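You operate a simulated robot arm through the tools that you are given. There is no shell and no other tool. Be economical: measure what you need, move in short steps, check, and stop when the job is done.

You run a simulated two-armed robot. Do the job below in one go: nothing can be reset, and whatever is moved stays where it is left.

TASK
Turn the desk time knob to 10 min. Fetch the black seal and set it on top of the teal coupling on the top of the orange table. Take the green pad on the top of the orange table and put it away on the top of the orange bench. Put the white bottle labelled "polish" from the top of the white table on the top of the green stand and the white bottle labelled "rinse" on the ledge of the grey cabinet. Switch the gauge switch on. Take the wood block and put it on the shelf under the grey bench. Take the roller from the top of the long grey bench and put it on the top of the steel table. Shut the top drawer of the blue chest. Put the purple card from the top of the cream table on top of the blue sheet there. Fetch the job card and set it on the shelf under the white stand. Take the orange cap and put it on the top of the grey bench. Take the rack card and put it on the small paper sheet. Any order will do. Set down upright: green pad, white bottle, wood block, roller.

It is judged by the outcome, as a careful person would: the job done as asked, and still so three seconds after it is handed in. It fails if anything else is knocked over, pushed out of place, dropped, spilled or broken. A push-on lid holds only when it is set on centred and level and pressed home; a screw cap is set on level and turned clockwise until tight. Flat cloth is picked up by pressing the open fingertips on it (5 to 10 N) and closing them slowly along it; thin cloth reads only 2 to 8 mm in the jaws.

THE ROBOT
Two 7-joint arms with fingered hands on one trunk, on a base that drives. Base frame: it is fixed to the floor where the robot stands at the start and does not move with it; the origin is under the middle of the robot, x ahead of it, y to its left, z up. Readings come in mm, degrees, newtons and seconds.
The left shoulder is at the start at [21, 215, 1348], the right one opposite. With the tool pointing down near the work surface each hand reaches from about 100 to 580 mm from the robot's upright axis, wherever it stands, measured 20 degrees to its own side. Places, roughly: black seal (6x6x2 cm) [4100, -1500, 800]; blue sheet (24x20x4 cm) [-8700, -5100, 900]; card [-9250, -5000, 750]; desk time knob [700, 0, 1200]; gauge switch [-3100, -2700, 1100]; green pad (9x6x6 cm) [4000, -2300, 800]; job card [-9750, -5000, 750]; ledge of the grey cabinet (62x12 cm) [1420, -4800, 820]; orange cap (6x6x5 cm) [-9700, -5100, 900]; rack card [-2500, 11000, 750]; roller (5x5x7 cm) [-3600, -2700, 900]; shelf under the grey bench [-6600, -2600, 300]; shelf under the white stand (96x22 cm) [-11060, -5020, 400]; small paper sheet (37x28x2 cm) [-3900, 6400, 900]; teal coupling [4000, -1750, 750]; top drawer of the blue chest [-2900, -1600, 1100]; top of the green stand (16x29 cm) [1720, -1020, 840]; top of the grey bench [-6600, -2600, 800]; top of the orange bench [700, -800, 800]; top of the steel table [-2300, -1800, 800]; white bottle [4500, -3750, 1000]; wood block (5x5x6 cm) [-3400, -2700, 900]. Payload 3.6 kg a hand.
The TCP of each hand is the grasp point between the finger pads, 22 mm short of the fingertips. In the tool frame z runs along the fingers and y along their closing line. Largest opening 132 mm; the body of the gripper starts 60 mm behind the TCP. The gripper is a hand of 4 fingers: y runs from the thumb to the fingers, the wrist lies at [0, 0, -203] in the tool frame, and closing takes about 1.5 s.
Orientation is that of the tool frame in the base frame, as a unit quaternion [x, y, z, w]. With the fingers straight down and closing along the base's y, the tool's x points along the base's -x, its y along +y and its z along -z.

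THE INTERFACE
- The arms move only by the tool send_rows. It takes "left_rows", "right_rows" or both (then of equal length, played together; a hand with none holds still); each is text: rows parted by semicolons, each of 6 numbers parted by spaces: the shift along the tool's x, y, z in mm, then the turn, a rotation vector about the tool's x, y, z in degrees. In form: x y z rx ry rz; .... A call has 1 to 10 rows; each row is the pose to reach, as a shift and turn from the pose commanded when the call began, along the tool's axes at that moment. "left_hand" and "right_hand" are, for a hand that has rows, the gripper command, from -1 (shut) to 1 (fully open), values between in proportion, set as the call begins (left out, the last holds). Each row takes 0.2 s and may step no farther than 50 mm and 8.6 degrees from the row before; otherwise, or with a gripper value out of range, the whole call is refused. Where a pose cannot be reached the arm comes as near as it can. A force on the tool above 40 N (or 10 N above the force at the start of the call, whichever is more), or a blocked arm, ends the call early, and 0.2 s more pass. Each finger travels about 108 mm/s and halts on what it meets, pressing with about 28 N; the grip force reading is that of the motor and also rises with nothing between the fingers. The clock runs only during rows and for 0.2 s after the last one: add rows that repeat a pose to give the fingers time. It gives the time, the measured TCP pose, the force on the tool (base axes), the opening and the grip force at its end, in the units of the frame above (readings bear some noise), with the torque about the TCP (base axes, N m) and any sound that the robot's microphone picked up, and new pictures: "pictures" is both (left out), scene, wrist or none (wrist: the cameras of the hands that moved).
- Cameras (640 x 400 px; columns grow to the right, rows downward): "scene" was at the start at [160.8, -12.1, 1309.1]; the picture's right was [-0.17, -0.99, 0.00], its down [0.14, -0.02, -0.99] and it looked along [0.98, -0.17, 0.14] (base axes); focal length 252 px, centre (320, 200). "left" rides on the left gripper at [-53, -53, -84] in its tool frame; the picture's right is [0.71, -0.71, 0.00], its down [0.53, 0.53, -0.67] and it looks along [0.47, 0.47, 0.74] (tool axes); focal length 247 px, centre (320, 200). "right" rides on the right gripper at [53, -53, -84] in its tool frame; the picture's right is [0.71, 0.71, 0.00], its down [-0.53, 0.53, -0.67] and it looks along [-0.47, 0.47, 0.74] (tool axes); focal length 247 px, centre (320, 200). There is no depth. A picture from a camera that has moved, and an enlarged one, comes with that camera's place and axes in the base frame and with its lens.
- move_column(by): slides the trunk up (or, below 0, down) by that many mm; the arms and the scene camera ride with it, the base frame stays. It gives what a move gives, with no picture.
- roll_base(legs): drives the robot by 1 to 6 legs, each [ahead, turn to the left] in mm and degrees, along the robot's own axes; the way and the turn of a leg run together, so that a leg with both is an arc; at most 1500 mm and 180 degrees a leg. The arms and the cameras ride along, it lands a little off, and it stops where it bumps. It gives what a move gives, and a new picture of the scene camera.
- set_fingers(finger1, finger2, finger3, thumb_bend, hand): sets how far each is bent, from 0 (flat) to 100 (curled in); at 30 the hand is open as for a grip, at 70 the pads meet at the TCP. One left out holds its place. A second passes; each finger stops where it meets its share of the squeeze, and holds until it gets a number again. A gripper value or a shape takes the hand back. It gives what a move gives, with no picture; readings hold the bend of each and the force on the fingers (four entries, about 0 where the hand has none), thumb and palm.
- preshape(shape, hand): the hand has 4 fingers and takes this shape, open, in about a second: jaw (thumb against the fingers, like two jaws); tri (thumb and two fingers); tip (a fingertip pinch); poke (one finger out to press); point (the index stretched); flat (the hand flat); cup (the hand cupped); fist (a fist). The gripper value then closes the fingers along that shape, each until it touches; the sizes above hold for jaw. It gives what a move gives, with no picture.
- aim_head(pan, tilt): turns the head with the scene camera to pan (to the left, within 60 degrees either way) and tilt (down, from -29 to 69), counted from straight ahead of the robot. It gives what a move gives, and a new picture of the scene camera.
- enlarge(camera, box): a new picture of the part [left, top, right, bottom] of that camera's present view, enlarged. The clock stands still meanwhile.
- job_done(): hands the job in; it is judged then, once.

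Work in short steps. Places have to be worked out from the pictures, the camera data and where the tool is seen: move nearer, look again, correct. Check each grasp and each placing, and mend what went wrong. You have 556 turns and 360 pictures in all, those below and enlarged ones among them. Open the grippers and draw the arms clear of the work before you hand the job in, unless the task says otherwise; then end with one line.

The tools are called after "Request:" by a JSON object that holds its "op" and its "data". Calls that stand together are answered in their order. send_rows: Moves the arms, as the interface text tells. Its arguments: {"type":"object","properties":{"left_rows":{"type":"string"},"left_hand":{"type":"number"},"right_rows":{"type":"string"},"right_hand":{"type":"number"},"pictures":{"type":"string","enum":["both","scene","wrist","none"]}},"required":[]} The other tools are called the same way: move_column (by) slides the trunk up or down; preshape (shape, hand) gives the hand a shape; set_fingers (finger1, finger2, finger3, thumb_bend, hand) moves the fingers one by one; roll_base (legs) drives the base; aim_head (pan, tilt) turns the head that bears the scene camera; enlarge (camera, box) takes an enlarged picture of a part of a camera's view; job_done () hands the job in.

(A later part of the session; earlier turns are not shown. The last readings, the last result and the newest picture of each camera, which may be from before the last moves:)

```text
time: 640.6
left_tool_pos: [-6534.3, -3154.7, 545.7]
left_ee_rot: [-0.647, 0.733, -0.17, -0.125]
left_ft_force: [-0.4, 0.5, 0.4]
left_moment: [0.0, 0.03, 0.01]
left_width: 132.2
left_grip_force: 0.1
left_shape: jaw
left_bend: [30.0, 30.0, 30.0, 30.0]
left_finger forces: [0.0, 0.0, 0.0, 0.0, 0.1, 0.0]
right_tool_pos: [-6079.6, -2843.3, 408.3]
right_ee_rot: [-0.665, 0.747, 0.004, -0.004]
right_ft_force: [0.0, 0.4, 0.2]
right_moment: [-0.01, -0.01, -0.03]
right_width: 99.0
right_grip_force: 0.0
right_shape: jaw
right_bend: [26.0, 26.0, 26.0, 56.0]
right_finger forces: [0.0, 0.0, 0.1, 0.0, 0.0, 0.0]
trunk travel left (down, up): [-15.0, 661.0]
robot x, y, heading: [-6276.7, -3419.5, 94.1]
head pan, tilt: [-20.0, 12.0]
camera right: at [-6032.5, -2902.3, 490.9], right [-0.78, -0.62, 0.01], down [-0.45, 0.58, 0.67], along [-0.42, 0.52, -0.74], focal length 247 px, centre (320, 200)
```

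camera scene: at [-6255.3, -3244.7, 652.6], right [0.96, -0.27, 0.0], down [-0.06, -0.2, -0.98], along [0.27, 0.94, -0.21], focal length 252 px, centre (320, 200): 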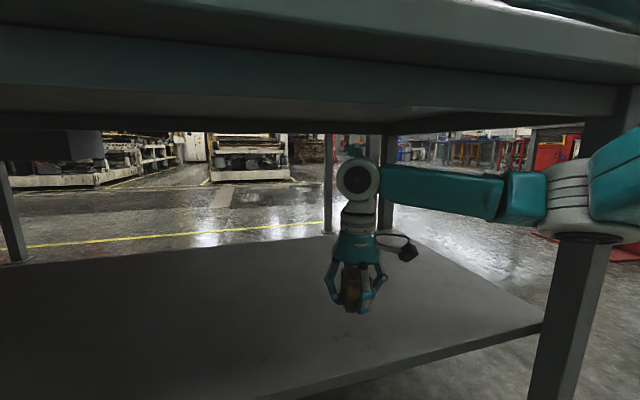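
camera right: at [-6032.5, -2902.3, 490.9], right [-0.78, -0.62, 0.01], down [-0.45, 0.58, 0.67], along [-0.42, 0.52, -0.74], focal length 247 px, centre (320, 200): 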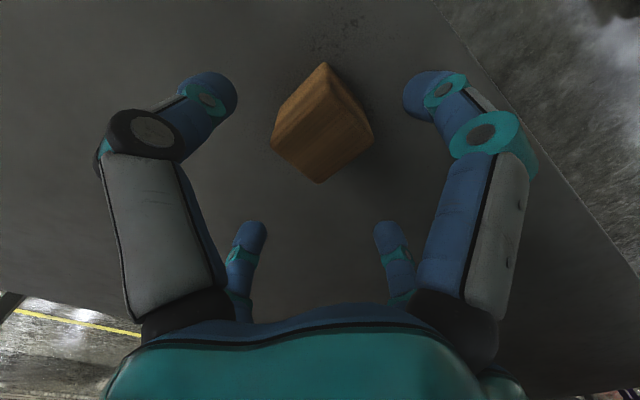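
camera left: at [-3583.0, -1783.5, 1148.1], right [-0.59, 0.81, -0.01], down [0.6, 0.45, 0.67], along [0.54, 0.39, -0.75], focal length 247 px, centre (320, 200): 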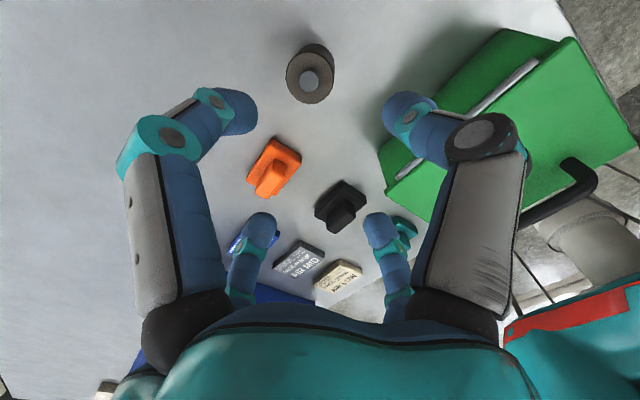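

The wood block stands on the shelf. I pull the hand out, back away from the bench and raise the trunk.

Request:
{"op": "send_rows", "data": {"right_rows": "45 0 0 0 0 0; 90 0 0 0 0 0; 135 0 0 0 0 0; 180 0 0 0 0 0; 220 0 0 0 0 0", "pictures": "none"}}

Request:
{"op": "roll_base", "data": {"legs": [[-260, 0]]}}

Request:
{"op": "move_column", "data": {"by": 400}}

Request:
{"op": "move_column", "data": {"by": 190}}

```text
time: 641.8
left_tool_pos: [-6534.6, -3154.5, 545.5]
left_ee_rot: [-0.647, 0.732, -0.172, -0.124]
left_ft_force: [0.8, 0.0, -0.1]
left_moment: [0.01, -0.01, -0.03]
left_width: 132.1
left_grip_force: 0.0
left_shape: jaw
left_bend: [30.0, 30.0, 30.0, 30.0]
left_finger forces: [0.0, 0.0, 0.0, 0.0, 0.1, 0.1]
right_tool_pos: [-6104.5, -3061.6, 406.7]
right_ee_rot: [-0.664, 0.747, 0.004, -0.004]
right_ft_force: [-0.8, -0.2, 0.2]
right_moment: [0.01, -0.01, -0.01]
right_width: 98.7
right_grip_force: 0.1
right_shape: jaw
right_bend: [26.0, 26.0, 26.0, 56.0]
right_finger forces: [0.1, 0.0, 0.0, 0.1, 0.0, 0.1]
trunk travel left (down, up): [-15.0, 661.0]
robot x, y, heading: [-6272.9, -3420.5, 94.0]
head pan, tilt: [-20.0, 12.0]
```

```text
time: 643.7
left_tool_pos: [-6515.2, -3421.7, 545.2]
left_ee_rot: [-0.648, 0.731, -0.173, -0.125]
left_ft_force: [-0.3, -1.2, -0.5]
left_moment: [0.0, -0.01, -0.02]
left_width: 132.0
left_grip_force: 0.1
left_shape: jaw
left_bend: [30.0, 30.0, 30.0, 30.0]
left_finger forces: [0.0, 0.0, 0.1, 0.1, 0.0, 0.1]
right_tool_pos: [-6084.9, -3326.9, 404.7]
right_ee_rot: [-0.666, 0.746, 0.002, -0.005]
right_ft_force: [0.9, -0.1, 0.0]
right_moment: [0.01, -0.01, 0.0]
right_width: 98.9
right_grip_force: 0.0
right_shape: jaw
right_bend: [26.0, 26.0, 26.0, 56.0]
right_finger forces: [0.0, 0.0, 0.0, 0.0, 0.0, 0.1]
trunk travel left (down, up): [-15.0, 661.0]
robot x, y, heading: [-6258.6, -3689.0, 94.2]
head pan, tilt: [-20.0, 12.0]
camera scene: at [-6235.8, -3512.6, 652.5], right [0.96, -0.27, 0.0], down [-0.06, -0.2, -0.98], along [0.27, 0.94, -0.21], focal length 252 px, centre (320, 200)
```

scene: 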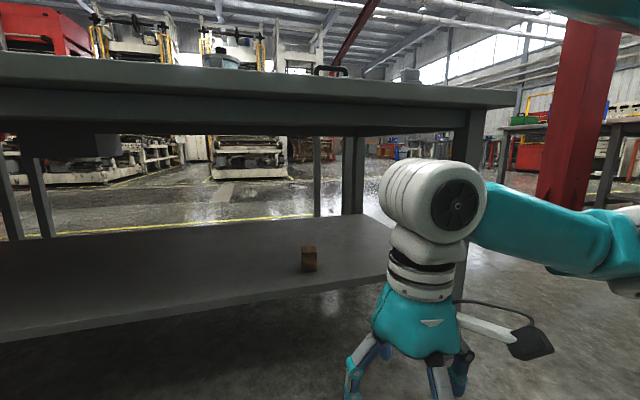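

```text
time: 647.5
left_tool_pos: [-6515.8, -3420.1, 945.8]
left_ee_rot: [-0.648, 0.732, -0.173, -0.124]
left_ft_force: [-0.3, 0.6, -0.7]
left_moment: [0.01, 0.0, 0.0]
left_width: 132.1
left_grip_force: 0.0
left_shape: jaw
left_bend: [30.0, 30.0, 30.0, 30.0]
left_finger forces: [0.1, 0.1, 0.0, 0.0, 0.1, 0.0]
right_tool_pos: [-6085.9, -3328.7, 807.1]
right_ee_rot: [-0.666, 0.746, 0.003, -0.005]
right_ft_force: [-0.6, 0.8, -0.6]
right_moment: [-0.05, -0.02, 0.01]
right_width: 99.0
right_grip_force: 0.1
right_shape: jaw
right_bend: [26.0, 26.0, 26.0, 56.0]
right_finger forces: [0.1, 0.0, 0.0, 0.0, 0.0, 0.0]
trunk travel left (down, up): [-415.0, 261.0]
robot x, y, heading: [-6254.2, -3690.6, 94.0]
head pan, tilt: [-20.0, 12.0]
```

```text
time: 649.6
left_tool_pos: [-6515.9, -3422.2, 1136.3]
left_ee_rot: [-0.648, 0.731, -0.173, -0.125]
left_ft_force: [1.2, -0.5, -0.2]
left_moment: [-0.01, 0.0, -0.01]
left_width: 132.1
left_grip_force: 0.0
left_shape: jaw
left_bend: [30.0, 30.0, 30.0, 30.0]
left_finger forces: [0.0, 0.0, 0.1, 0.0, 0.1, 0.0]
right_tool_pos: [-6086.0, -3326.7, 995.6]
right_ee_rot: [-0.665, 0.746, 0.004, -0.004]
right_ft_force: [0.0, -0.8, 1.0]
right_moment: [-0.01, -0.02, 0.01]
right_width: 98.6
right_grip_force: 0.0
right_shape: jaw
right_bend: [26.0, 26.0, 26.0, 56.0]
right_finger forces: [0.0, 0.0, 0.0, 0.0, 0.0, 0.0]
trunk travel left (down, up): [-605.0, 71.0]
robot x, y, heading: [-6250.5, -3687.5, 94.4]
head pan, tilt: [-20.0, 12.0]
```

The block stands on the shelf. I restore both hands to travel pose and turn west.

Request:
{"op": "send_rows", "data": {"left_rows": "-13 2 -20 -1.1 -4.8 0; -25 5 -40 -2.2 -9.6 0; -38 7 -60 -3.2 -14.4 0; -50 9 -80 -4.3 -19.2 0; -63 12 -101 -5.4 -24 0", "right_rows": "-10 0 -41 0 0 0; -20 0 -82 0 0 0; -30 0 -123 0 0 0; -40 0 -164 0 0 0; -50 0 -205 0 0 0", "left_hand": 1, "right_hand": 1, "pictures": "none"}}

Request:
{"op": "roll_base", "data": {"legs": [[0, 45]]}}

Request:
{"op": "roll_base", "data": {"legs": [[0, 43], [1400, 0], [1000, 0]]}}

```text
time: 650.8
left_tool_pos: [-6523.2, -3322.3, 1200.2]
left_ee_rot: [-0.663, 0.748, 0.0, -0.001]
left_ft_force: [-0.7, -0.3, 0.2]
left_moment: [0.03, 0.0, 0.04]
left_width: 132.1
left_grip_force: 0.1
left_shape: jaw
left_bend: [30.0, 30.0, 30.0, 30.0]
left_finger forces: [0.0, 0.1, 0.1, 0.1, 0.1, 0.1]
right_tool_pos: [-6076.7, -3279.3, 1202.2]
right_ee_rot: [-0.666, 0.746, 0.004, -0.004]
right_ft_force: [-0.7, 0.4, 0.3]
right_moment: [-0.01, 0.01, 0.01]
right_width: 132.0
right_grip_force: 0.1
right_shape: jaw
right_bend: [30.0, 30.0, 30.0, 30.0]
right_finger forces: [0.0, 0.0, 0.0, 0.0, 0.0, 0.0]
trunk travel left (down, up): [-605.0, 71.0]
robot x, y, heading: [-6254.4, -3691.0, 94.0]
head pan, tilt: [-20.0, 12.0]
```

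```text
time: 653.3
left_tool_pos: [-6702.5, -3619.5, 1201.7]
left_ee_rot: [0.9, -0.436, -0.001, 0.001]
left_ft_force: [-0.3, 0.3, 0.2]
left_moment: [0.01, 0.02, 0.0]
left_width: 132.3
left_grip_force: 0.1
left_shape: jaw
left_bend: [30.0, 30.0, 30.0, 30.0]
left_finger forces: [0.0, 0.1, 0.0, 0.1, 0.1, 0.0]
right_tool_pos: [-6420.5, -3272.8, 1201.1]
right_ee_rot: [0.902, -0.432, -0.001, 0.005]
right_ft_force: [0.0, 0.5, -0.1]
right_moment: [0.02, 0.03, -0.01]
right_width: 131.9
right_grip_force: 0.2
right_shape: jaw
right_bend: [30.0, 30.0, 30.0, 30.0]
right_finger forces: [0.0, 0.0, 0.1, 0.0, 0.0, 0.0]
trunk travel left (down, up): [-605.0, 71.0]
robot x, y, heading: [-6234.1, -3659.7, 139.0]
head pan, tilt: [-20.0, 12.0]
camera scene: at [-6336.0, -3526.9, 1257.5], right [0.87, 0.49, 0.0], down [0.1, -0.18, -0.98], along [-0.48, 0.85, -0.21], focal length 252 px, centre (320, 200)
```

scene: 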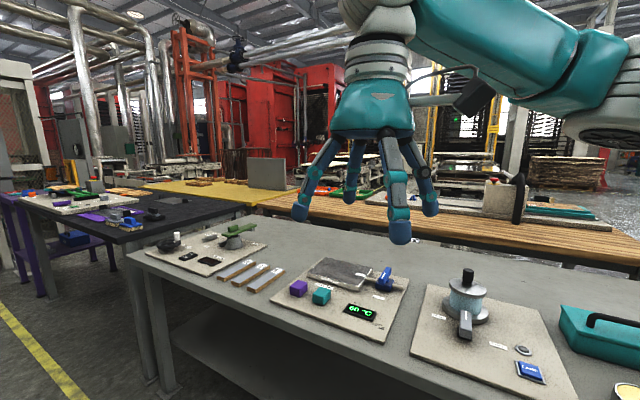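

```text
time: 667.2
left_tool_pos: [-9048.6, -3978.2, 1201.2]
left_ee_rot: [0.996, -0.09, 0.0, 0.001]
left_ft_force: [-0.2, -0.4, 0.0]
left_moment: [0.0, -0.02, 0.01]
left_width: 132.0
left_grip_force: 0.0
left_shape: jaw
left_bend: [30.0, 30.0, 30.0, 30.0]
left_finger forces: [0.0, 0.0, 0.1, 0.0, 0.1, 0.1]
right_tool_pos: [-9065.7, -3530.4, 1201.9]
right_ee_rot: [0.996, -0.086, 0.0, 0.005]
right_ft_force: [0.2, 0.0, 0.7]
right_moment: [0.02, 0.02, -0.01]
right_width: 132.0
right_grip_force: 0.0
right_shape: jaw
right_bend: [30.0, 30.0, 30.0, 30.0]
right_finger forces: [0.0, 0.0, 0.0, 0.0, 0.0, 0.0]
trunk travel left (down, up): [-605.0, 71.0]
robot x, y, heading: [-8668.3, -3693.4, -179.4]
head pan, tilt: [-20.0, 12.0]
camera scene: at [-8832.8, -3663.7, 1257.5], right [0.33, 0.94, 0.0], down [0.2, -0.07, -0.98], along [-0.92, 0.32, -0.21], focal length 252 px, centre (320, 200)
```

scene: 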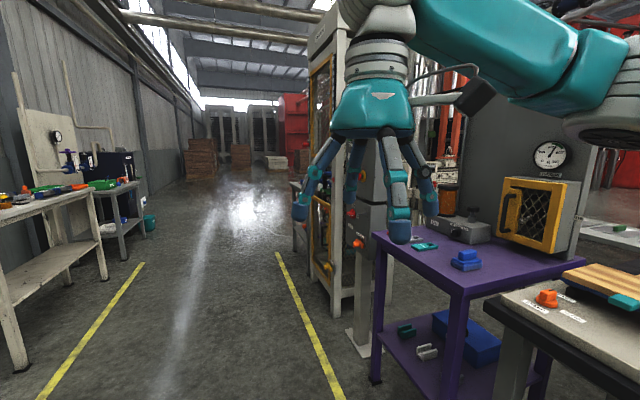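

I turn left to face the cream table.

Request:
{"op": "roll_base", "data": {"legs": [[0, 45]]}}

Request:
{"op": "roll_base", "data": {"legs": [[0, 45]]}}

Request:
{"op": "aim_head", "data": {"pan": -15, "tilt": 22}}

```text
time: 669.7
left_tool_pos: [-8743.0, -4163.2, 1201.4]
left_ee_rot: [0.956, 0.292, 0.001, 0.0]
left_ft_force: [0.3, -0.5, -0.5]
left_moment: [-0.02, -0.01, 0.0]
left_width: 132.1
left_grip_force: 0.1
left_shape: jaw
left_bend: [30.0, 30.0, 30.0, 30.0]
left_finger forces: [0.0, 0.0, 0.0, 0.0, 0.0, 0.1]
right_tool_pos: [-9068.3, -3854.0, 1204.6]
right_ee_rot: [0.955, 0.295, 0.002, 0.005]
right_ft_force: [0.3, -0.4, -1.3]
right_moment: [0.0, 0.0, 0.03]
right_width: 131.9
right_grip_force: 0.1
right_shape: jaw
right_bend: [30.0, 30.0, 30.0, 30.0]
right_finger forces: [0.0, 0.0, 0.1, 0.1, 0.1, 0.1]
trunk travel left (down, up): [-605.0, 71.0]
robot x, y, heading: [-8691.4, -3667.7, -135.1]
head pan, tilt: [-20.0, 12.0]
camera scene: at [-8831.1, -3762.4, 1257.5], right [-0.42, 0.91, 0.0], down [0.19, 0.09, -0.98], along [-0.89, -0.41, -0.21], focal length 252 px, centre (320, 200)
```

scene: 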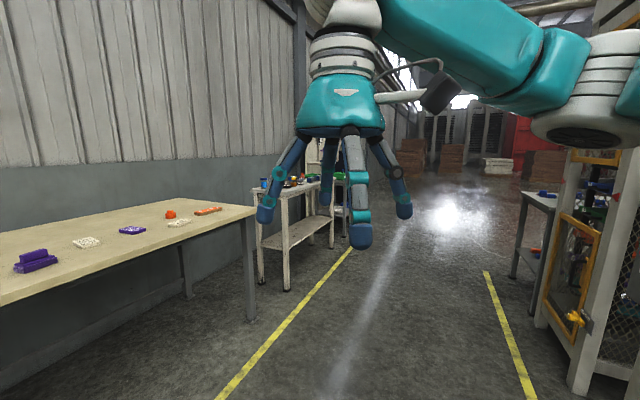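

```text
time: 672.2
left_tool_pos: [-8376.5, -4050.9, 1201.5]
left_ee_rot: [0.768, 0.64, 0.001, 0.0]
left_ft_force: [0.1, -0.8, 0.1]
left_moment: [0.05, 0.03, -0.01]
left_width: 132.0
left_grip_force: 0.0
left_shape: jaw
left_bend: [30.0, 30.0, 30.0, 30.0]
left_finger forces: [0.0, 0.0, 0.1, 0.1, 0.0, 0.0]
right_tool_pos: [-8823.0, -4067.9, 1203.2]
right_ee_rot: [0.766, 0.643, 0.005, 0.003]
right_ft_force: [0.2, 0.2, 0.3]
right_moment: [0.01, -0.01, 0.02]
right_width: 132.0
right_grip_force: 0.0
right_shape: jaw
right_bend: [30.0, 30.0, 30.0, 30.0]
right_finger forces: [0.1, 0.1, 0.0, 0.1, 0.1, 0.1]
trunk travel left (down, up): [-605.0, 71.0]
robot x, y, heading: [-8727.5, -3672.7, -89.6]
head pan, tilt: [-20.0, 12.0]
camera scene: at [-8760.8, -3835.2, 1257.3], right [-0.94, 0.34, 0.0], down [0.07, 0.2, -0.98], along [-0.33, -0.92, -0.21], focal length 252 px, centre (320, 200)
```

scene: 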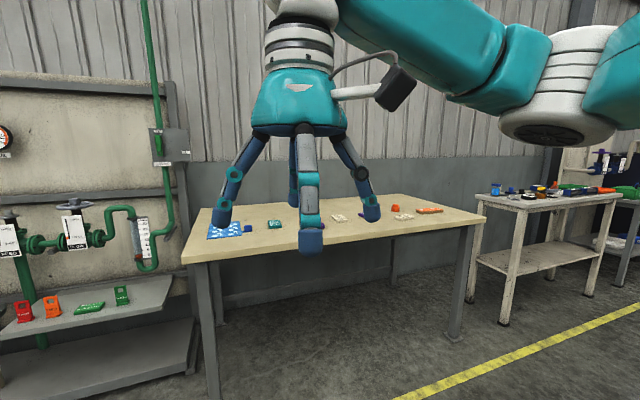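

```text
time: 672.9
left_tool_pos: [-8375.8, -4049.0, 1203.7]
left_ee_rot: [0.768, 0.64, 0.0, 0.0]
left_ft_force: [0.4, 0.4, -0.3]
left_moment: [-0.03, 0.04, -0.01]
left_width: 132.2
left_grip_force: 0.0
left_shape: jaw
left_bend: [30.0, 30.0, 30.0, 30.0]
left_finger forces: [0.1, 0.1, 0.0, 0.0, 0.0, 0.0]
right_tool_pos: [-8823.5, -4065.1, 1203.5]
right_ee_rot: [0.766, 0.643, 0.003, 0.004]
right_ft_force: [-0.3, -0.4, -0.4]
right_moment: [-0.06, 0.03, -0.02]
right_width: 131.8
right_grip_force: 0.0
right_shape: jaw
right_bend: [30.0, 30.0, 30.0, 30.0]
right_finger forces: [0.1, 0.1, 0.1, 0.0, 0.0, 0.1]
trunk travel left (down, up): [-605.0, 71.0]
robot x, y, heading: [-8732.2, -3670.6, -89.5]
head pan, tilt: [-15.0, 22.0]
camera scene: at [-8751.7, -3834.1, 1241.5], right [-0.97, 0.25, 0.0], down [0.09, 0.36, -0.93], along [-0.24, -0.9, -0.37], focal length 252 px, centre (320, 200)
```

scene: 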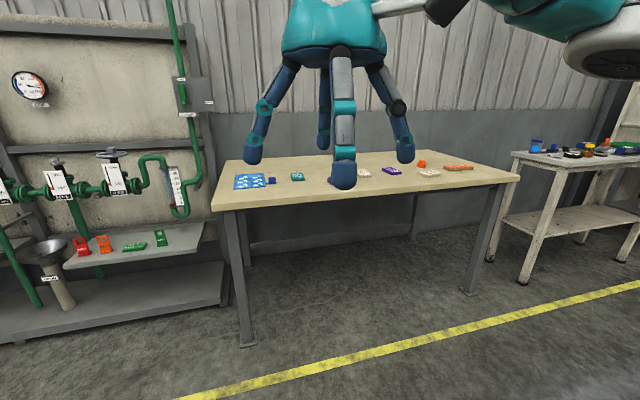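

The cream table holds the blue sheet at its left end, cards, and the orange cap. I zoom in.

Request:
{"op": "enlarge", "data": {"camera": "scene", "box": [210, 140, 490, 220]}}

```text
2.29 times, centred on (350, 180) of scene
camera zoom: at [-8751.7, -3834.1, 1241.5], right [-0.97, 0.25, 0.0], down [0.09, 0.36, -0.93], along [-0.24, -0.9, -0.37], focal length 576 px, centre (251, 246)
```

zoom: 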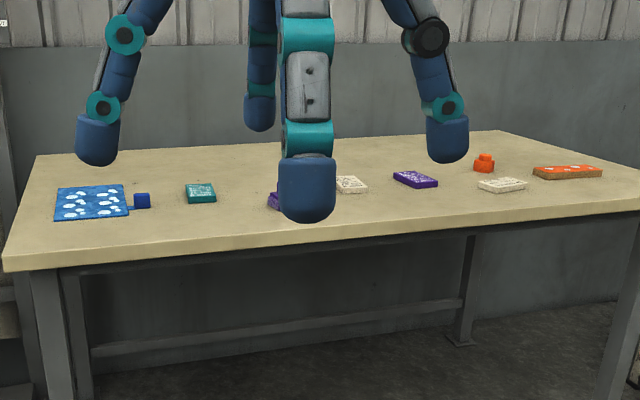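

I move closer, to about (-9190,-4130), facing the table.

Request:
{"op": "roll_base", "data": {"legs": [[0, -45], [640, 0]]}}

Request:
{"op": "roll_base", "data": {"legs": [[0, 45]]}}

```text
time: 678.6
left_tool_pos: [-9209.6, -4639.9, 1202.6]
left_ee_rot: [0.956, 0.293, 0.0, 0.001]
left_ft_force: [0.3, 0.1, 0.0]
left_moment: [0.03, -0.03, -0.01]
left_width: 131.9
left_grip_force: 0.0
left_shape: jaw
left_bend: [30.0, 30.0, 30.0, 30.0]
left_finger forces: [0.0, 0.0, 0.0, 0.1, 0.1, 0.0]
right_tool_pos: [-9532.6, -4331.3, 1203.5]
right_ee_rot: [0.955, 0.295, 0.003, 0.006]
right_ft_force: [0.1, 0.1, -0.1]
right_moment: [0.01, -0.04, -0.01]
right_width: 132.1
right_grip_force: 0.0
right_shape: jaw
right_bend: [30.0, 30.0, 30.0, 30.0]
right_finger forces: [0.1, 0.0, 0.0, 0.1, 0.1, 0.1]
trunk travel left (down, up): [-605.0, 71.0]
robot x, y, heading: [-9177.0, -4124.1, -135.5]
head pan, tilt: [-15.0, 22.0]
camera scene: at [-9314.7, -4224.5, 1241.2], right [-0.49, 0.87, 0.0], down [0.33, 0.19, -0.93], along [-0.81, -0.46, -0.38], focal length 252 px, centre (320, 200)
```

scene: 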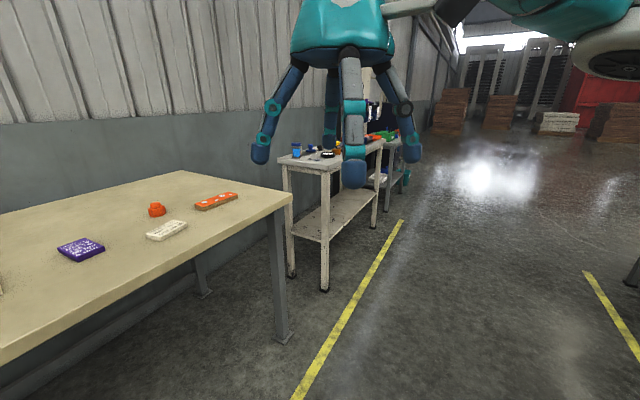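

```text
time: 681.1
left_tool_pos: [-8836.6, -4511.4, 1202.9]
left_ee_rot: [0.771, 0.637, 0.001, -0.001]
left_ft_force: [0.9, 0.1, 0.0]
left_moment: [0.02, 0.03, -0.01]
left_width: 131.9
left_grip_force: 0.0
left_shape: jaw
left_bend: [30.0, 30.0, 30.0, 30.0]
left_finger forces: [0.0, 0.0, 0.0, 0.0, 0.0, 0.0]
right_tool_pos: [-9283.7, -4524.3, 1203.3]
right_ee_rot: [0.769, 0.639, 0.004, 0.004]
right_ft_force: [-0.3, -0.5, -0.2]
right_moment: [-0.01, 0.01, 0.02]
right_width: 132.2
right_grip_force: 0.1
right_shape: jaw
right_bend: [30.0, 30.0, 30.0, 30.0]
right_finger forces: [0.0, 0.0, 0.1, 0.0, 0.1, 0.1]
trunk travel left (down, up): [-605.0, 71.0]
robot x, y, heading: [-9214.9, -4127.4, -90.8]
head pan, tilt: [-15.0, 22.0]
camera scene: at [-9241.8, -4293.2, 1241.0], right [-0.96, 0.27, 0.0], down [0.1, 0.36, -0.93], along [-0.25, -0.89, -0.38], focal length 252 px, centre (320, 200)
```

scene: 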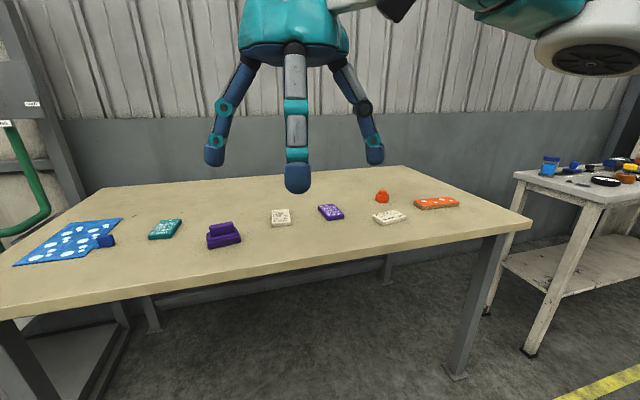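

The purple card is at (331,212) next to cream cards; I zoom to read them.

Request:
{"op": "enlarge", "data": {"camera": "scene", "box": [250, 170, 480, 250]}}

```text
2.78 times, centred on (365, 210) of scene
camera zoom: at [-9241.8, -4293.2, 1241.0], right [-0.96, 0.27, 0.0], down [0.1, 0.36, -0.93], along [-0.25, -0.89, -0.38], focal length 701 px, centre (195, 172)
```

zoom: 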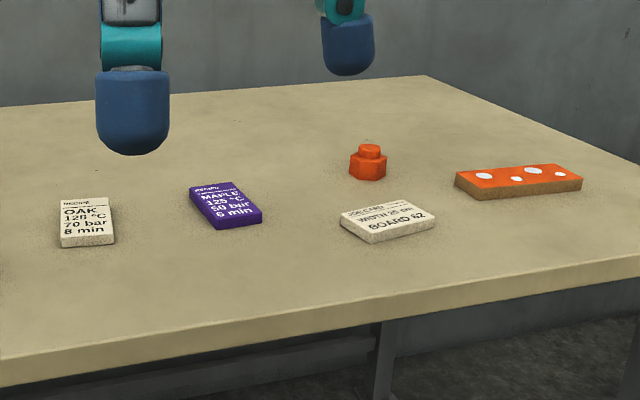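

The purple card reads MAPLE; the JOB CARD is the right-hand cream one. I recentre the hands and move up to the table near the purple card (-9509,-5090).

Request:
{"op": "send_rows", "data": {"left_rows": "0 -40 0 0 0 0; 0 -80 0 0 0 0; 0 -120 0 0 0 0; 0 -150 0 0 0 0", "right_rows": "0 -35 0 0 0 0; 0 -70 0 0 0 0; 0 -105 0 0 0 0; 0 -130 0 0 0 0", "pictures": "none"}}

Request:
{"op": "roll_base", "data": {"legs": [[0, -15], [440, 0], [0, 15]]}}

```text
time: 682.1
left_tool_pos: [-8984.0, -4481.2, 1205.8]
left_ee_rot: [0.771, 0.637, 0.0, 0.001]
left_ft_force: [0.0, -0.1, -0.2]
left_moment: [0.02, 0.0, -0.02]
left_width: 132.0
left_grip_force: 0.1
left_shape: jaw
left_bend: [30.0, 30.0, 30.0, 30.0]
left_finger forces: [0.0, 0.1, 0.1, 0.0, 0.0, 0.0]
right_tool_pos: [-9411.7, -4498.8, 1204.9]
right_ee_rot: [0.769, 0.639, 0.004, 0.003]
right_ft_force: [-0.5, -0.6, 0.0]
right_moment: [-0.01, 0.04, 0.01]
right_width: 131.8
right_grip_force: 0.0
right_shape: jaw
right_bend: [30.0, 30.0, 30.0, 30.0]
right_finger forces: [0.0, 0.0, 0.0, 0.1, 0.0, 0.0]
trunk travel left (down, up): [-605.0, 71.0]
robot x, y, heading: [-9218.6, -4128.4, -90.6]
head pan, tilt: [-15.0, 22.0]
```

```text
time: 686.6
left_tool_pos: [-9098.8, -4899.9, 1205.3]
left_ee_rot: [0.77, 0.639, 0.0, 0.001]
left_ft_force: [-0.9, -0.3, 0.2]
left_moment: [-0.01, -0.01, 0.02]
left_width: 132.0
left_grip_force: 0.1
left_shape: jaw
left_bend: [30.0, 30.0, 30.0, 30.0]
left_finger forces: [0.0, 0.0, 0.1, 0.0, 0.1, 0.0]
right_tool_pos: [-9526.7, -4917.8, 1204.2]
right_ee_rot: [0.768, 0.641, 0.003, 0.004]
right_ft_force: [-0.1, -0.3, 0.2]
right_moment: [0.0, -0.01, -0.01]
right_width: 132.1
right_grip_force: 0.0
right_shape: jaw
right_bend: [30.0, 30.0, 30.0, 30.0]
right_finger forces: [0.0, 0.1, 0.0, 0.1, 0.0, 0.0]
trunk travel left (down, up): [-605.0, 71.0]
robot x, y, heading: [-9348.4, -4549.7, -90.5]
head pan, tilt: [-15.0, 22.0]
camera scene: at [-9372.0, -4710.9, 1241.4], right [-0.96, 0.27, 0.0], down [0.1, 0.36, -0.93], along [-0.25, -0.89, -0.37], focal length 252 px, centre (320, 200)
```

scene: 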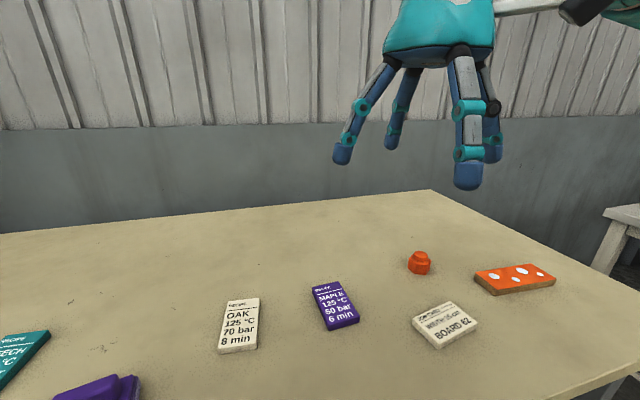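

Purple card at (-9510,-5086). I bring the right hand above it.

Request:
{"op": "send_rows", "data": {"right_rows": "-23 7 39 0 0 0; -46 13 78 0 0 0; -69 20 117 0 0 0; -93 27 156 0 0 0; -116 34 195 0 0 0; -139 40 234 0 0 0; -162 47 270 0 0 0; -162 47 270 0 0 0", "right_hand": 0.8, "pictures": "wrist"}}

```text
time: 688.4
left_tool_pos: [-9099.0, -4898.8, 1206.0]
left_ee_rot: [0.769, 0.639, 0.0, 0.001]
left_ft_force: [0.7, -0.2, 0.2]
left_moment: [-0.03, 0.0, -0.01]
left_width: 132.0
left_grip_force: 0.1
left_shape: jaw
left_bend: [30.0, 30.0, 30.0, 30.0]
left_finger forces: [0.0, 0.0, 0.0, 0.0, 0.1, 0.1]
right_tool_pos: [-9507.1, -5087.3, 936.8]
right_ee_rot: [0.767, 0.641, 0.004, 0.004]
right_ft_force: [0.8, 0.0, -0.2]
right_moment: [0.01, -0.02, 0.02]
right_width: 119.1
right_grip_force: 0.0
right_shape: jaw
right_bend: [25.0, 25.0, 25.0, 31.0]
right_finger forces: [0.0, 0.0, 0.1, 0.0, 0.0, 0.0]
trunk travel left (down, up): [-605.0, 71.0]
robot x, y, heading: [-9344.6, -4550.4, -90.4]
head pan, tilt: [-15.0, 22.0]
camera right: at [-9550.7, -5025.7, 1019.2], right [0.82, 0.57, 0.01], down [0.42, -0.61, 0.67], along [0.39, -0.55, -0.74], focal length 247 px, centre (320, 200)
```

right: 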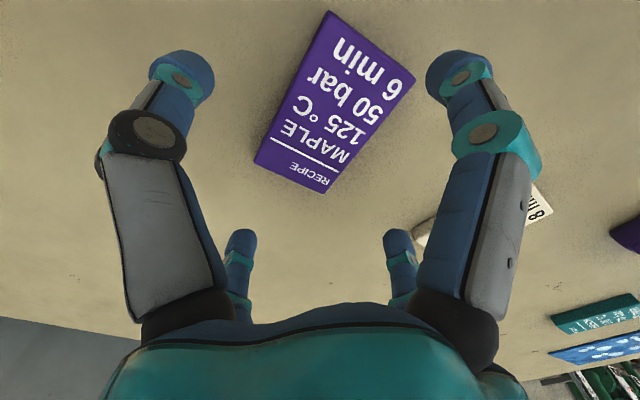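

I centre over the card, open fully, and descend close to the table.

Request:
{"op": "send_rows", "data": {"right_rows": "11 2 0 0 0 0; 11 2 25 0 0 0; 11 2 50 0 0 0; 11 2 65 0 0 0; 11 2 70 0 0 0; 11 2 75 0 0 0; 11 2 80 0 0 0", "right_hand": 1, "pictures": "none"}}

```text
time: 689.8
left_tool_pos: [-9098.6, -4897.8, 1207.9]
left_ee_rot: [0.769, 0.639, -0.001, 0.001]
left_ft_force: [-0.5, -0.4, 0.8]
left_moment: [-0.02, 0.02, 0.0]
left_width: 132.1
left_grip_force: 0.1
left_shape: jaw
left_bend: [30.0, 30.0, 30.0, 30.0]
left_finger forces: [0.0, 0.0, 0.0, 0.1, 0.0, 0.0]
right_tool_pos: [-9497.9, -5078.8, 869.5]
right_ee_rot: [0.767, 0.642, 0.003, 0.008]
right_ft_force: [-1.5, 10.3, 18.7]
right_moment: [-0.15, 0.56, -0.29]
right_width: 131.9
right_grip_force: 0.1
right_shape: jaw
right_bend: [27.0, 30.0, 30.0, 28.0]
right_finger forces: [2.3, 1.5, 7.8, 0.1, 6.8, 0.0]
trunk travel left (down, up): [-605.0, 71.0]
robot x, y, heading: [-9344.5, -4549.2, -90.5]
head pan, tilt: [-15.0, 22.0]
stopped in row 6 (right hand): the force on the tool passed its limit at 46 N (the readings are from after the stop); the commanded pose is now the measured one
```

Touched the table at TCP z≈868. I lift 3 mm and close on the card.

Request:
{"op": "send_rows", "data": {"right_rows": "0 0 -3 0 0 0; 0 0 -3 0 0 0; 0 0 -3 0 0 0; 0 0 -3 0 0 0; 0 0 -3 0 0 0; 0 0 -3 0 0 0; 0 0 -3 0 0 0; 0 0 -3 0 0 0", "right_hand": -1, "pictures": "wrist"}}

```text
time: 691.6
left_tool_pos: [-9099.0, -4897.3, 1206.4]
left_ee_rot: [0.77, 0.638, 0.0, 0.001]
left_ft_force: [-0.6, 0.2, 0.3]
left_moment: [0.02, -0.03, 0.06]
left_width: 132.0
left_grip_force: 0.1
left_shape: jaw
left_bend: [30.0, 30.0, 30.0, 30.0]
left_finger forces: [0.0, 0.1, 0.0, 0.0, 0.0, 0.1]
right_tool_pos: [-9499.3, -5081.3, 870.8]
right_ee_rot: [0.767, 0.642, 0.001, 0.01]
right_ft_force: [-8.8, -2.3, 28.8]
right_moment: [0.4, 0.86, 0.23]
right_width: 77.7
right_grip_force: 28.7
right_shape: jaw
right_bend: [24.0, 81.0, 28.0, 68.0]
right_finger forces: [41.2, 18.8, 35.4, 0.1, 37.2, 0.0]
trunk travel left (down, up): [-605.0, 71.0]
robot x, y, heading: [-9347.4, -4545.0, -90.4]
head pan, tilt: [-15.0, 22.0]
camera right: at [-9543.9, -5017.3, 954.7], right [0.82, 0.57, 0.0], down [0.42, -0.6, 0.68], along [0.39, -0.56, -0.73], focal length 247 px, centre (320, 200)
```

right: 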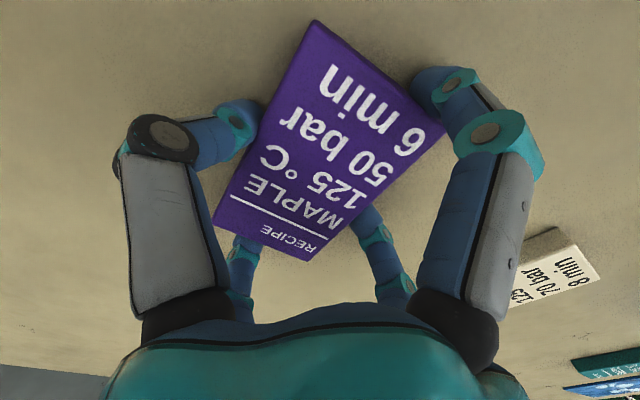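

It grips, though somewhat diagonally. I lift slightly to test.

Request:
{"op": "send_rows", "data": {"right_rows": "0 0 -15 0 0 0; 0 0 -35 0 0 0; 0 0 -60 0 0 0; 0 0 -60 0 0 0", "pictures": "wrist"}}

```text
time: 692.6
left_tool_pos: [-9098.6, -4898.9, 1205.4]
left_ee_rot: [0.769, 0.639, -0.001, 0.001]
left_ft_force: [-1.0, 0.1, 0.5]
left_moment: [0.0, -0.01, 0.0]
left_width: 132.2
left_grip_force: 0.1
left_shape: jaw
left_bend: [30.0, 30.0, 30.0, 30.0]
left_finger forces: [0.1, 0.1, 0.0, 0.0, 0.0, 0.0]
right_tool_pos: [-9500.7, -5081.0, 929.0]
right_ee_rot: [0.768, 0.641, 0.002, 0.007]
right_ft_force: [-0.9, 0.6, -0.8]
right_moment: [-0.03, -0.01, 0.01]
right_width: 77.7
right_grip_force: 28.7
right_shape: jaw
right_bend: [24.0, 81.0, 28.0, 68.0]
right_finger forces: [32.3, 19.1, 32.2, 0.0, 24.0, 0.0]
trunk travel left (down, up): [-605.0, 71.0]
robot x, y, heading: [-9349.7, -4546.4, -90.2]
head pan, tilt: [-15.0, 22.0]
camera right: at [-9545.4, -5017.8, 1012.5], right [0.82, 0.57, 0.01], down [0.42, -0.61, 0.68], along [0.39, -0.55, -0.73], focal length 247 px, centre (320, 200)
```

right: 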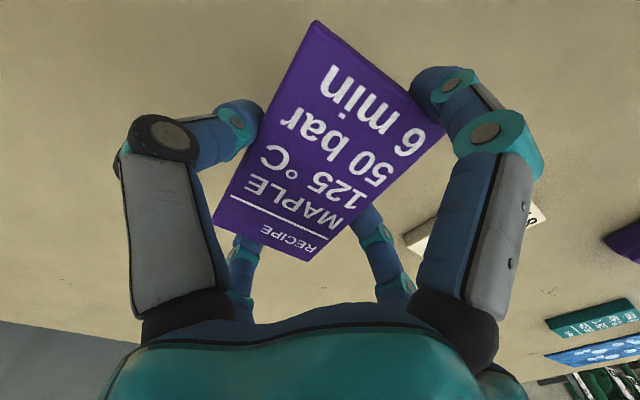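

Held flat. I raise it and drive over to the blue sheet at the table's east end.

Request:
{"op": "send_rows", "data": {"right_rows": "0 0 -40 0 0 0; 10 0 -80 0 0 0; 30 0 -120 0 0 0; 55 0 -160 0 0 0; 80 0 -200 0 0 0; 100 0 -240 0 0 0", "pictures": "none"}}

Request:
{"op": "roll_base", "data": {"legs": [[-600, 0], [0, 45]]}}

Request:
{"op": "roll_base", "data": {"legs": [[820, 0], [0, -45]]}}

```text
time: 694.0
left_tool_pos: [-9099.8, -4898.3, 1205.7]
left_ee_rot: [0.769, 0.639, -0.001, 0.001]
left_ft_force: [-0.4, 0.9, -0.8]
left_moment: [0.0, 0.01, -0.01]
left_width: 132.2
left_grip_force: 0.1
left_shape: jaw
left_bend: [30.0, 30.0, 30.0, 30.0]
left_finger forces: [0.0, 0.0, 0.0, 0.1, 0.2, 0.0]
right_tool_pos: [-9484.9, -4978.7, 1169.2]
right_ee_rot: [0.768, 0.641, 0.002, 0.007]
right_ft_force: [0.3, -0.4, -0.8]
right_moment: [-0.01, -0.03, -0.01]
right_width: 77.1
right_grip_force: 28.1
right_shape: jaw
right_bend: [24.0, 81.0, 28.0, 68.0]
right_finger forces: [31.0, 19.1, 32.2, 0.0, 23.0, 0.1]
trunk travel left (down, up): [-605.0, 71.0]
robot x, y, heading: [-9347.6, -4548.6, -90.4]
head pan, tilt: [-15.0, 22.0]
```

```text
time: 699.6
left_tool_pos: [-8918.0, -3999.1, 1206.4]
left_ee_rot: [0.463, 0.886, 0.0, 0.0]
left_ft_force: [-0.1, 1.0, -0.6]
left_moment: [0.01, 0.02, 0.0]
left_width: 132.3
left_grip_force: 0.0
left_shape: jaw
left_bend: [30.0, 30.0, 30.0, 30.0]
left_finger forces: [0.0, 0.0, 0.1, 0.0, 0.0, 0.0]
right_tool_pos: [-9129.1, -4331.3, 1168.7]
right_ee_rot: [0.459, 0.889, 0.006, 0.004]
right_ft_force: [0.2, 0.3, -0.1]
right_moment: [0.02, 0.0, 0.02]
right_width: 77.1
right_grip_force: 28.4
right_shape: jaw
right_bend: [24.0, 81.0, 28.0, 68.0]
right_finger forces: [30.6, 19.2, 32.0, 0.1, 23.0, 0.1]
trunk travel left (down, up): [-605.0, 71.0]
robot x, y, heading: [-9369.3, -3955.6, -44.8]
head pan, tilt: [-15.0, 22.0]
camera scene: at [-9266.7, -4088.3, 1241.2], right [-0.87, -0.5, 0.0], down [-0.19, 0.33, -0.93], along [0.46, -0.8, -0.38], focal length 252 px, centre (320, 200)
```

scene: 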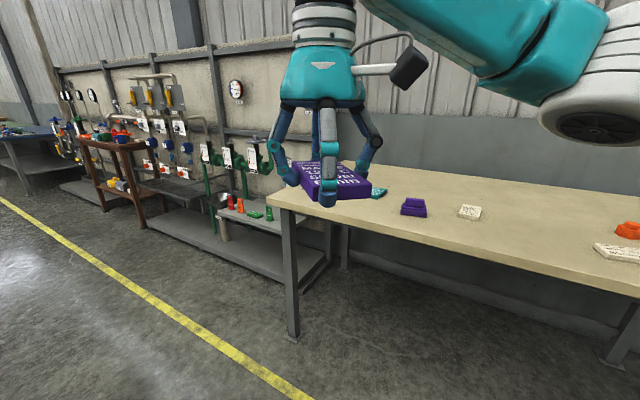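

```text
time: 706.4
left_tool_pos: [-8506.2, -4873.9, 1208.5]
left_ee_rot: [0.763, 0.647, 0.002, 0.002]
left_ft_force: [-0.6, -0.5, -0.2]
left_moment: [0.01, -0.04, -0.02]
left_width: 132.3
left_grip_force: 0.1
left_shape: jaw
left_bend: [30.0, 30.0, 30.0, 30.0]
left_finger forces: [0.1, 0.0, 0.1, 0.0, 0.0, 0.0]
right_tool_pos: [-8888.7, -4962.7, 1169.5]
right_ee_rot: [0.759, 0.651, 0.004, 0.008]
right_ft_force: [-0.9, -0.8, -1.0]
right_moment: [0.0, -0.03, 0.03]
right_width: 76.9
right_grip_force: 27.9
right_shape: jaw
right_bend: [24.0, 81.0, 28.0, 68.0]
right_finger forces: [30.2, 19.1, 32.1, 0.0, 23.3, 0.0]
trunk travel left (down, up): [-605.0, 71.0]
robot x, y, heading: [-8752.1, -4528.6, -88.5]
head pan, tilt: [-15.0, 22.0]
stopped in leg 2: the robot was blocked; the commanded pose is now the measured one
camera scene: at [-8778.9, -4692.4, 1241.2], right [-0.97, 0.23, 0.0], down [0.09, 0.37, -0.93], along [-0.22, -0.9, -0.38], focal length 252 px, centre (320, 200)
```

scene: 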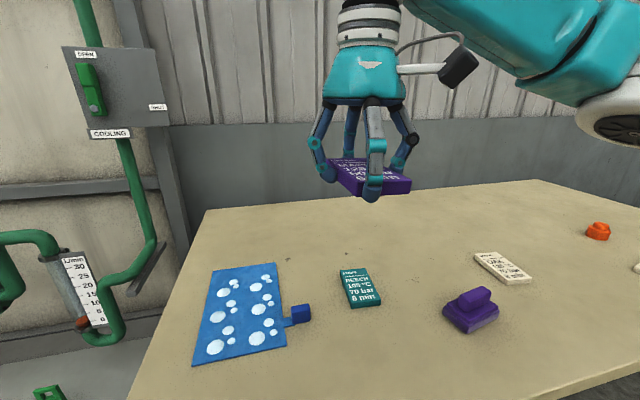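

The sheet's centre is about (-8722,-5115). I lower the trunk 150 and move the card over the sheet.

Request:
{"op": "move_column", "data": {"by": -150}}

Request:
{"op": "send_rows", "data": {"right_rows": "-18 37 10 0 0 0; -36 73 25 0 0 0; -54 110 40 0 0 0; -72 146 55 0 0 0; -90 183 70 0 0 0; -90 183 95 0 0 0; -90 183 95 0 0 0", "pictures": "both"}}

```text
time: 708.1
left_tool_pos: [-8502.2, -4874.3, 1058.7]
left_ee_rot: [0.763, 0.647, 0.0, 0.0]
left_ft_force: [-1.0, -0.5, 0.0]
left_moment: [-0.01, 0.0, -0.02]
left_width: 132.1
left_grip_force: 0.1
left_shape: jaw
left_bend: [30.0, 30.0, 30.0, 30.0]
left_finger forces: [0.0, 0.0, 0.0, 0.0, 0.1, 0.0]
right_tool_pos: [-8885.9, -4961.2, 1022.2]
right_ee_rot: [0.759, 0.651, 0.002, 0.006]
right_ft_force: [0.0, -0.5, -1.1]
right_moment: [0.01, 0.02, -0.03]
right_width: 76.6
right_grip_force: 28.0
right_shape: jaw
right_bend: [24.0, 81.0, 28.0, 68.0]
right_finger forces: [30.1, 19.2, 32.1, 0.0, 23.3, 0.0]
trunk travel left (down, up): [-455.0, 221.0]
robot x, y, heading: [-8755.0, -4526.4, -88.9]
head pan, tilt: [-15.0, 22.0]
```

```text
time: 709.7
left_tool_pos: [-8500.8, -4875.3, 1057.7]
left_ee_rot: [0.763, 0.647, 0.0, 0.002]
left_ft_force: [-0.7, -0.4, -0.4]
left_moment: [0.03, 0.03, -0.03]
left_width: 131.9
left_grip_force: 0.0
left_shape: jaw
left_bend: [30.0, 30.0, 30.0, 30.0]
left_finger forces: [0.1, 0.0, 0.1, 0.0, 0.0, 0.0]
right_tool_pos: [-8717.4, -5078.9, 929.2]
right_ee_rot: [0.759, 0.651, 0.002, 0.007]
right_ft_force: [-0.3, 0.8, -0.7]
right_moment: [0.0, 0.01, 0.01]
right_width: 76.3
right_grip_force: 28.0
right_shape: jaw
right_bend: [24.0, 81.0, 28.0, 68.0]
right_finger forces: [30.0, 19.0, 32.0, 0.1, 22.6, 0.0]
trunk travel left (down, up): [-455.0, 221.0]
robot x, y, heading: [-8759.1, -4528.3, -88.4]
head pan, tilt: [-15.0, 22.0]
camera scene: at [-8775.0, -4692.6, 1090.0], right [-0.97, 0.23, 0.0], down [0.09, 0.36, -0.93], along [-0.22, -0.9, -0.38], focal length 252 px, centre (320, 200)
camera right: at [-8763.6, -5017.6, 1012.1], right [0.81, 0.59, 0.01], down [0.43, -0.59, 0.68], along [0.41, -0.54, -0.73], focal length 247 px, centre (320, 200)
```

scene: 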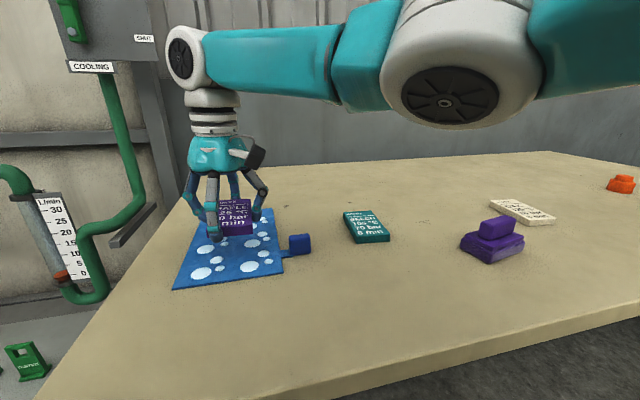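
right: 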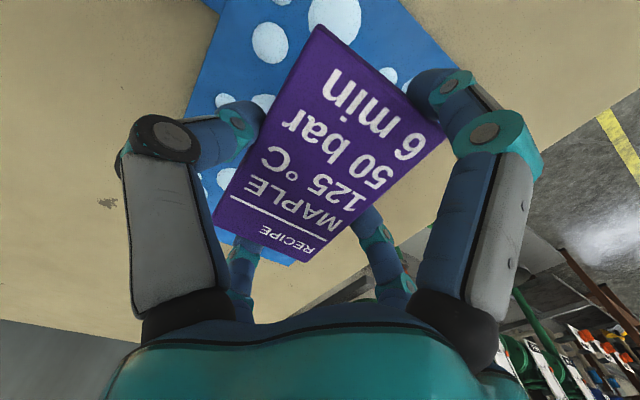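

The card is above the sheet's middle. I lower it to contact.

Request:
{"op": "send_rows", "data": {"right_rows": "0 0 15 0 0 0; 0 0 30 0 0 0; 0 0 40 0 0 0; 0 0 45 0 0 0; 0 0 50 0 0 0; 0 0 54 0 0 0; 0 0 58 0 0 0; 0 0 62 0 0 0", "pictures": "none"}}

```text
time: 711.5
left_tool_pos: [-8502.1, -4873.6, 1058.8]
left_ee_rot: [0.763, 0.647, 0.0, 0.001]
left_ft_force: [-0.5, -0.6, -0.5]
left_moment: [0.01, -0.04, 0.0]
left_width: 131.9
left_grip_force: 0.1
left_shape: jaw
left_bend: [30.0, 30.0, 30.0, 30.0]
left_finger forces: [0.0, 0.0, 0.0, 0.1, 0.0, 0.0]
right_tool_pos: [-8717.2, -5083.6, 876.8]
right_ee_rot: [0.76, 0.649, 0.004, 0.013]
right_ft_force: [0.7, 5.6, 19.3]
right_moment: [0.41, 0.6, -0.21]
right_width: 76.3
right_grip_force: 28.0
right_shape: jaw
right_bend: [24.0, 81.0, 28.0, 68.0]
right_finger forces: [33.7, 19.3, 35.2, 0.0, 38.9, 0.1]
trunk travel left (down, up): [-455.0, 221.0]
robot x, y, heading: [-8754.2, -4528.1, -88.5]
head pan, tilt: [-15.0, 22.0]
stopped in row 8 (right hand): the force on the tool passed its limit at 47 N (the readings are from after the stop); the commanded pose is now the measured one
```

Contact. I open the hand, and lift straight up.

Request:
{"op": "send_rows", "data": {"right_rows": "0 0 -2 0 0 0; 0 0 -2 0 0 0; 0 0 -2 0 0 0; 0 0 -2 0 0 0; 0 0 -2 0 0 0; 0 0 -2 0 0 0; 0 0 -40 0 0 0; 0 0 -85 0 0 0; 0 0 -130 0 0 0", "right_hand": 1, "pictures": "wrist"}}

```text
time: 713.5
left_tool_pos: [-8501.4, -4873.0, 1058.0]
left_ee_rot: [0.763, 0.647, 0.0, 0.001]
left_ft_force: [0.3, -0.8, 0.8]
left_moment: [0.01, 0.0, 0.02]
left_width: 131.8
left_grip_force: 0.0
left_shape: jaw
left_bend: [30.0, 30.0, 30.0, 30.0]
left_finger forces: [0.0, 0.1, 0.1, 0.0, 0.1, 0.0]
right_tool_pos: [-8719.3, -5081.1, 1002.3]
right_ee_rot: [0.76, 0.65, 0.003, 0.01]
right_ft_force: [0.7, -0.3, -0.1]
right_moment: [0.01, -0.03, -0.03]
right_width: 131.8
right_grip_force: 0.0
right_shape: jaw
right_bend: [30.0, 30.0, 30.0, 30.0]
right_finger forces: [0.1, 0.1, 0.0, 0.0, 0.1, 0.0]
trunk travel left (down, up): [-455.0, 221.0]
robot x, y, heading: [-8750.3, -4525.1, -88.6]
head pan, tilt: [-15.0, 22.0]
camera right: at [-8766.0, -5019.2, 1085.5], right [0.81, 0.59, 0.01], down [0.42, -0.59, 0.68], along [0.41, -0.55, -0.73], focal length 247 px, centre (320, 200)
```

right: 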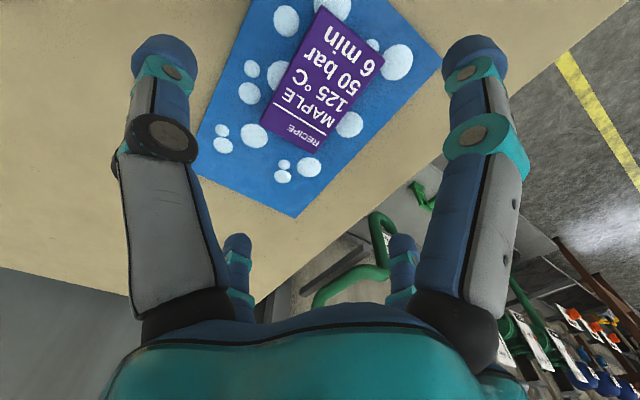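

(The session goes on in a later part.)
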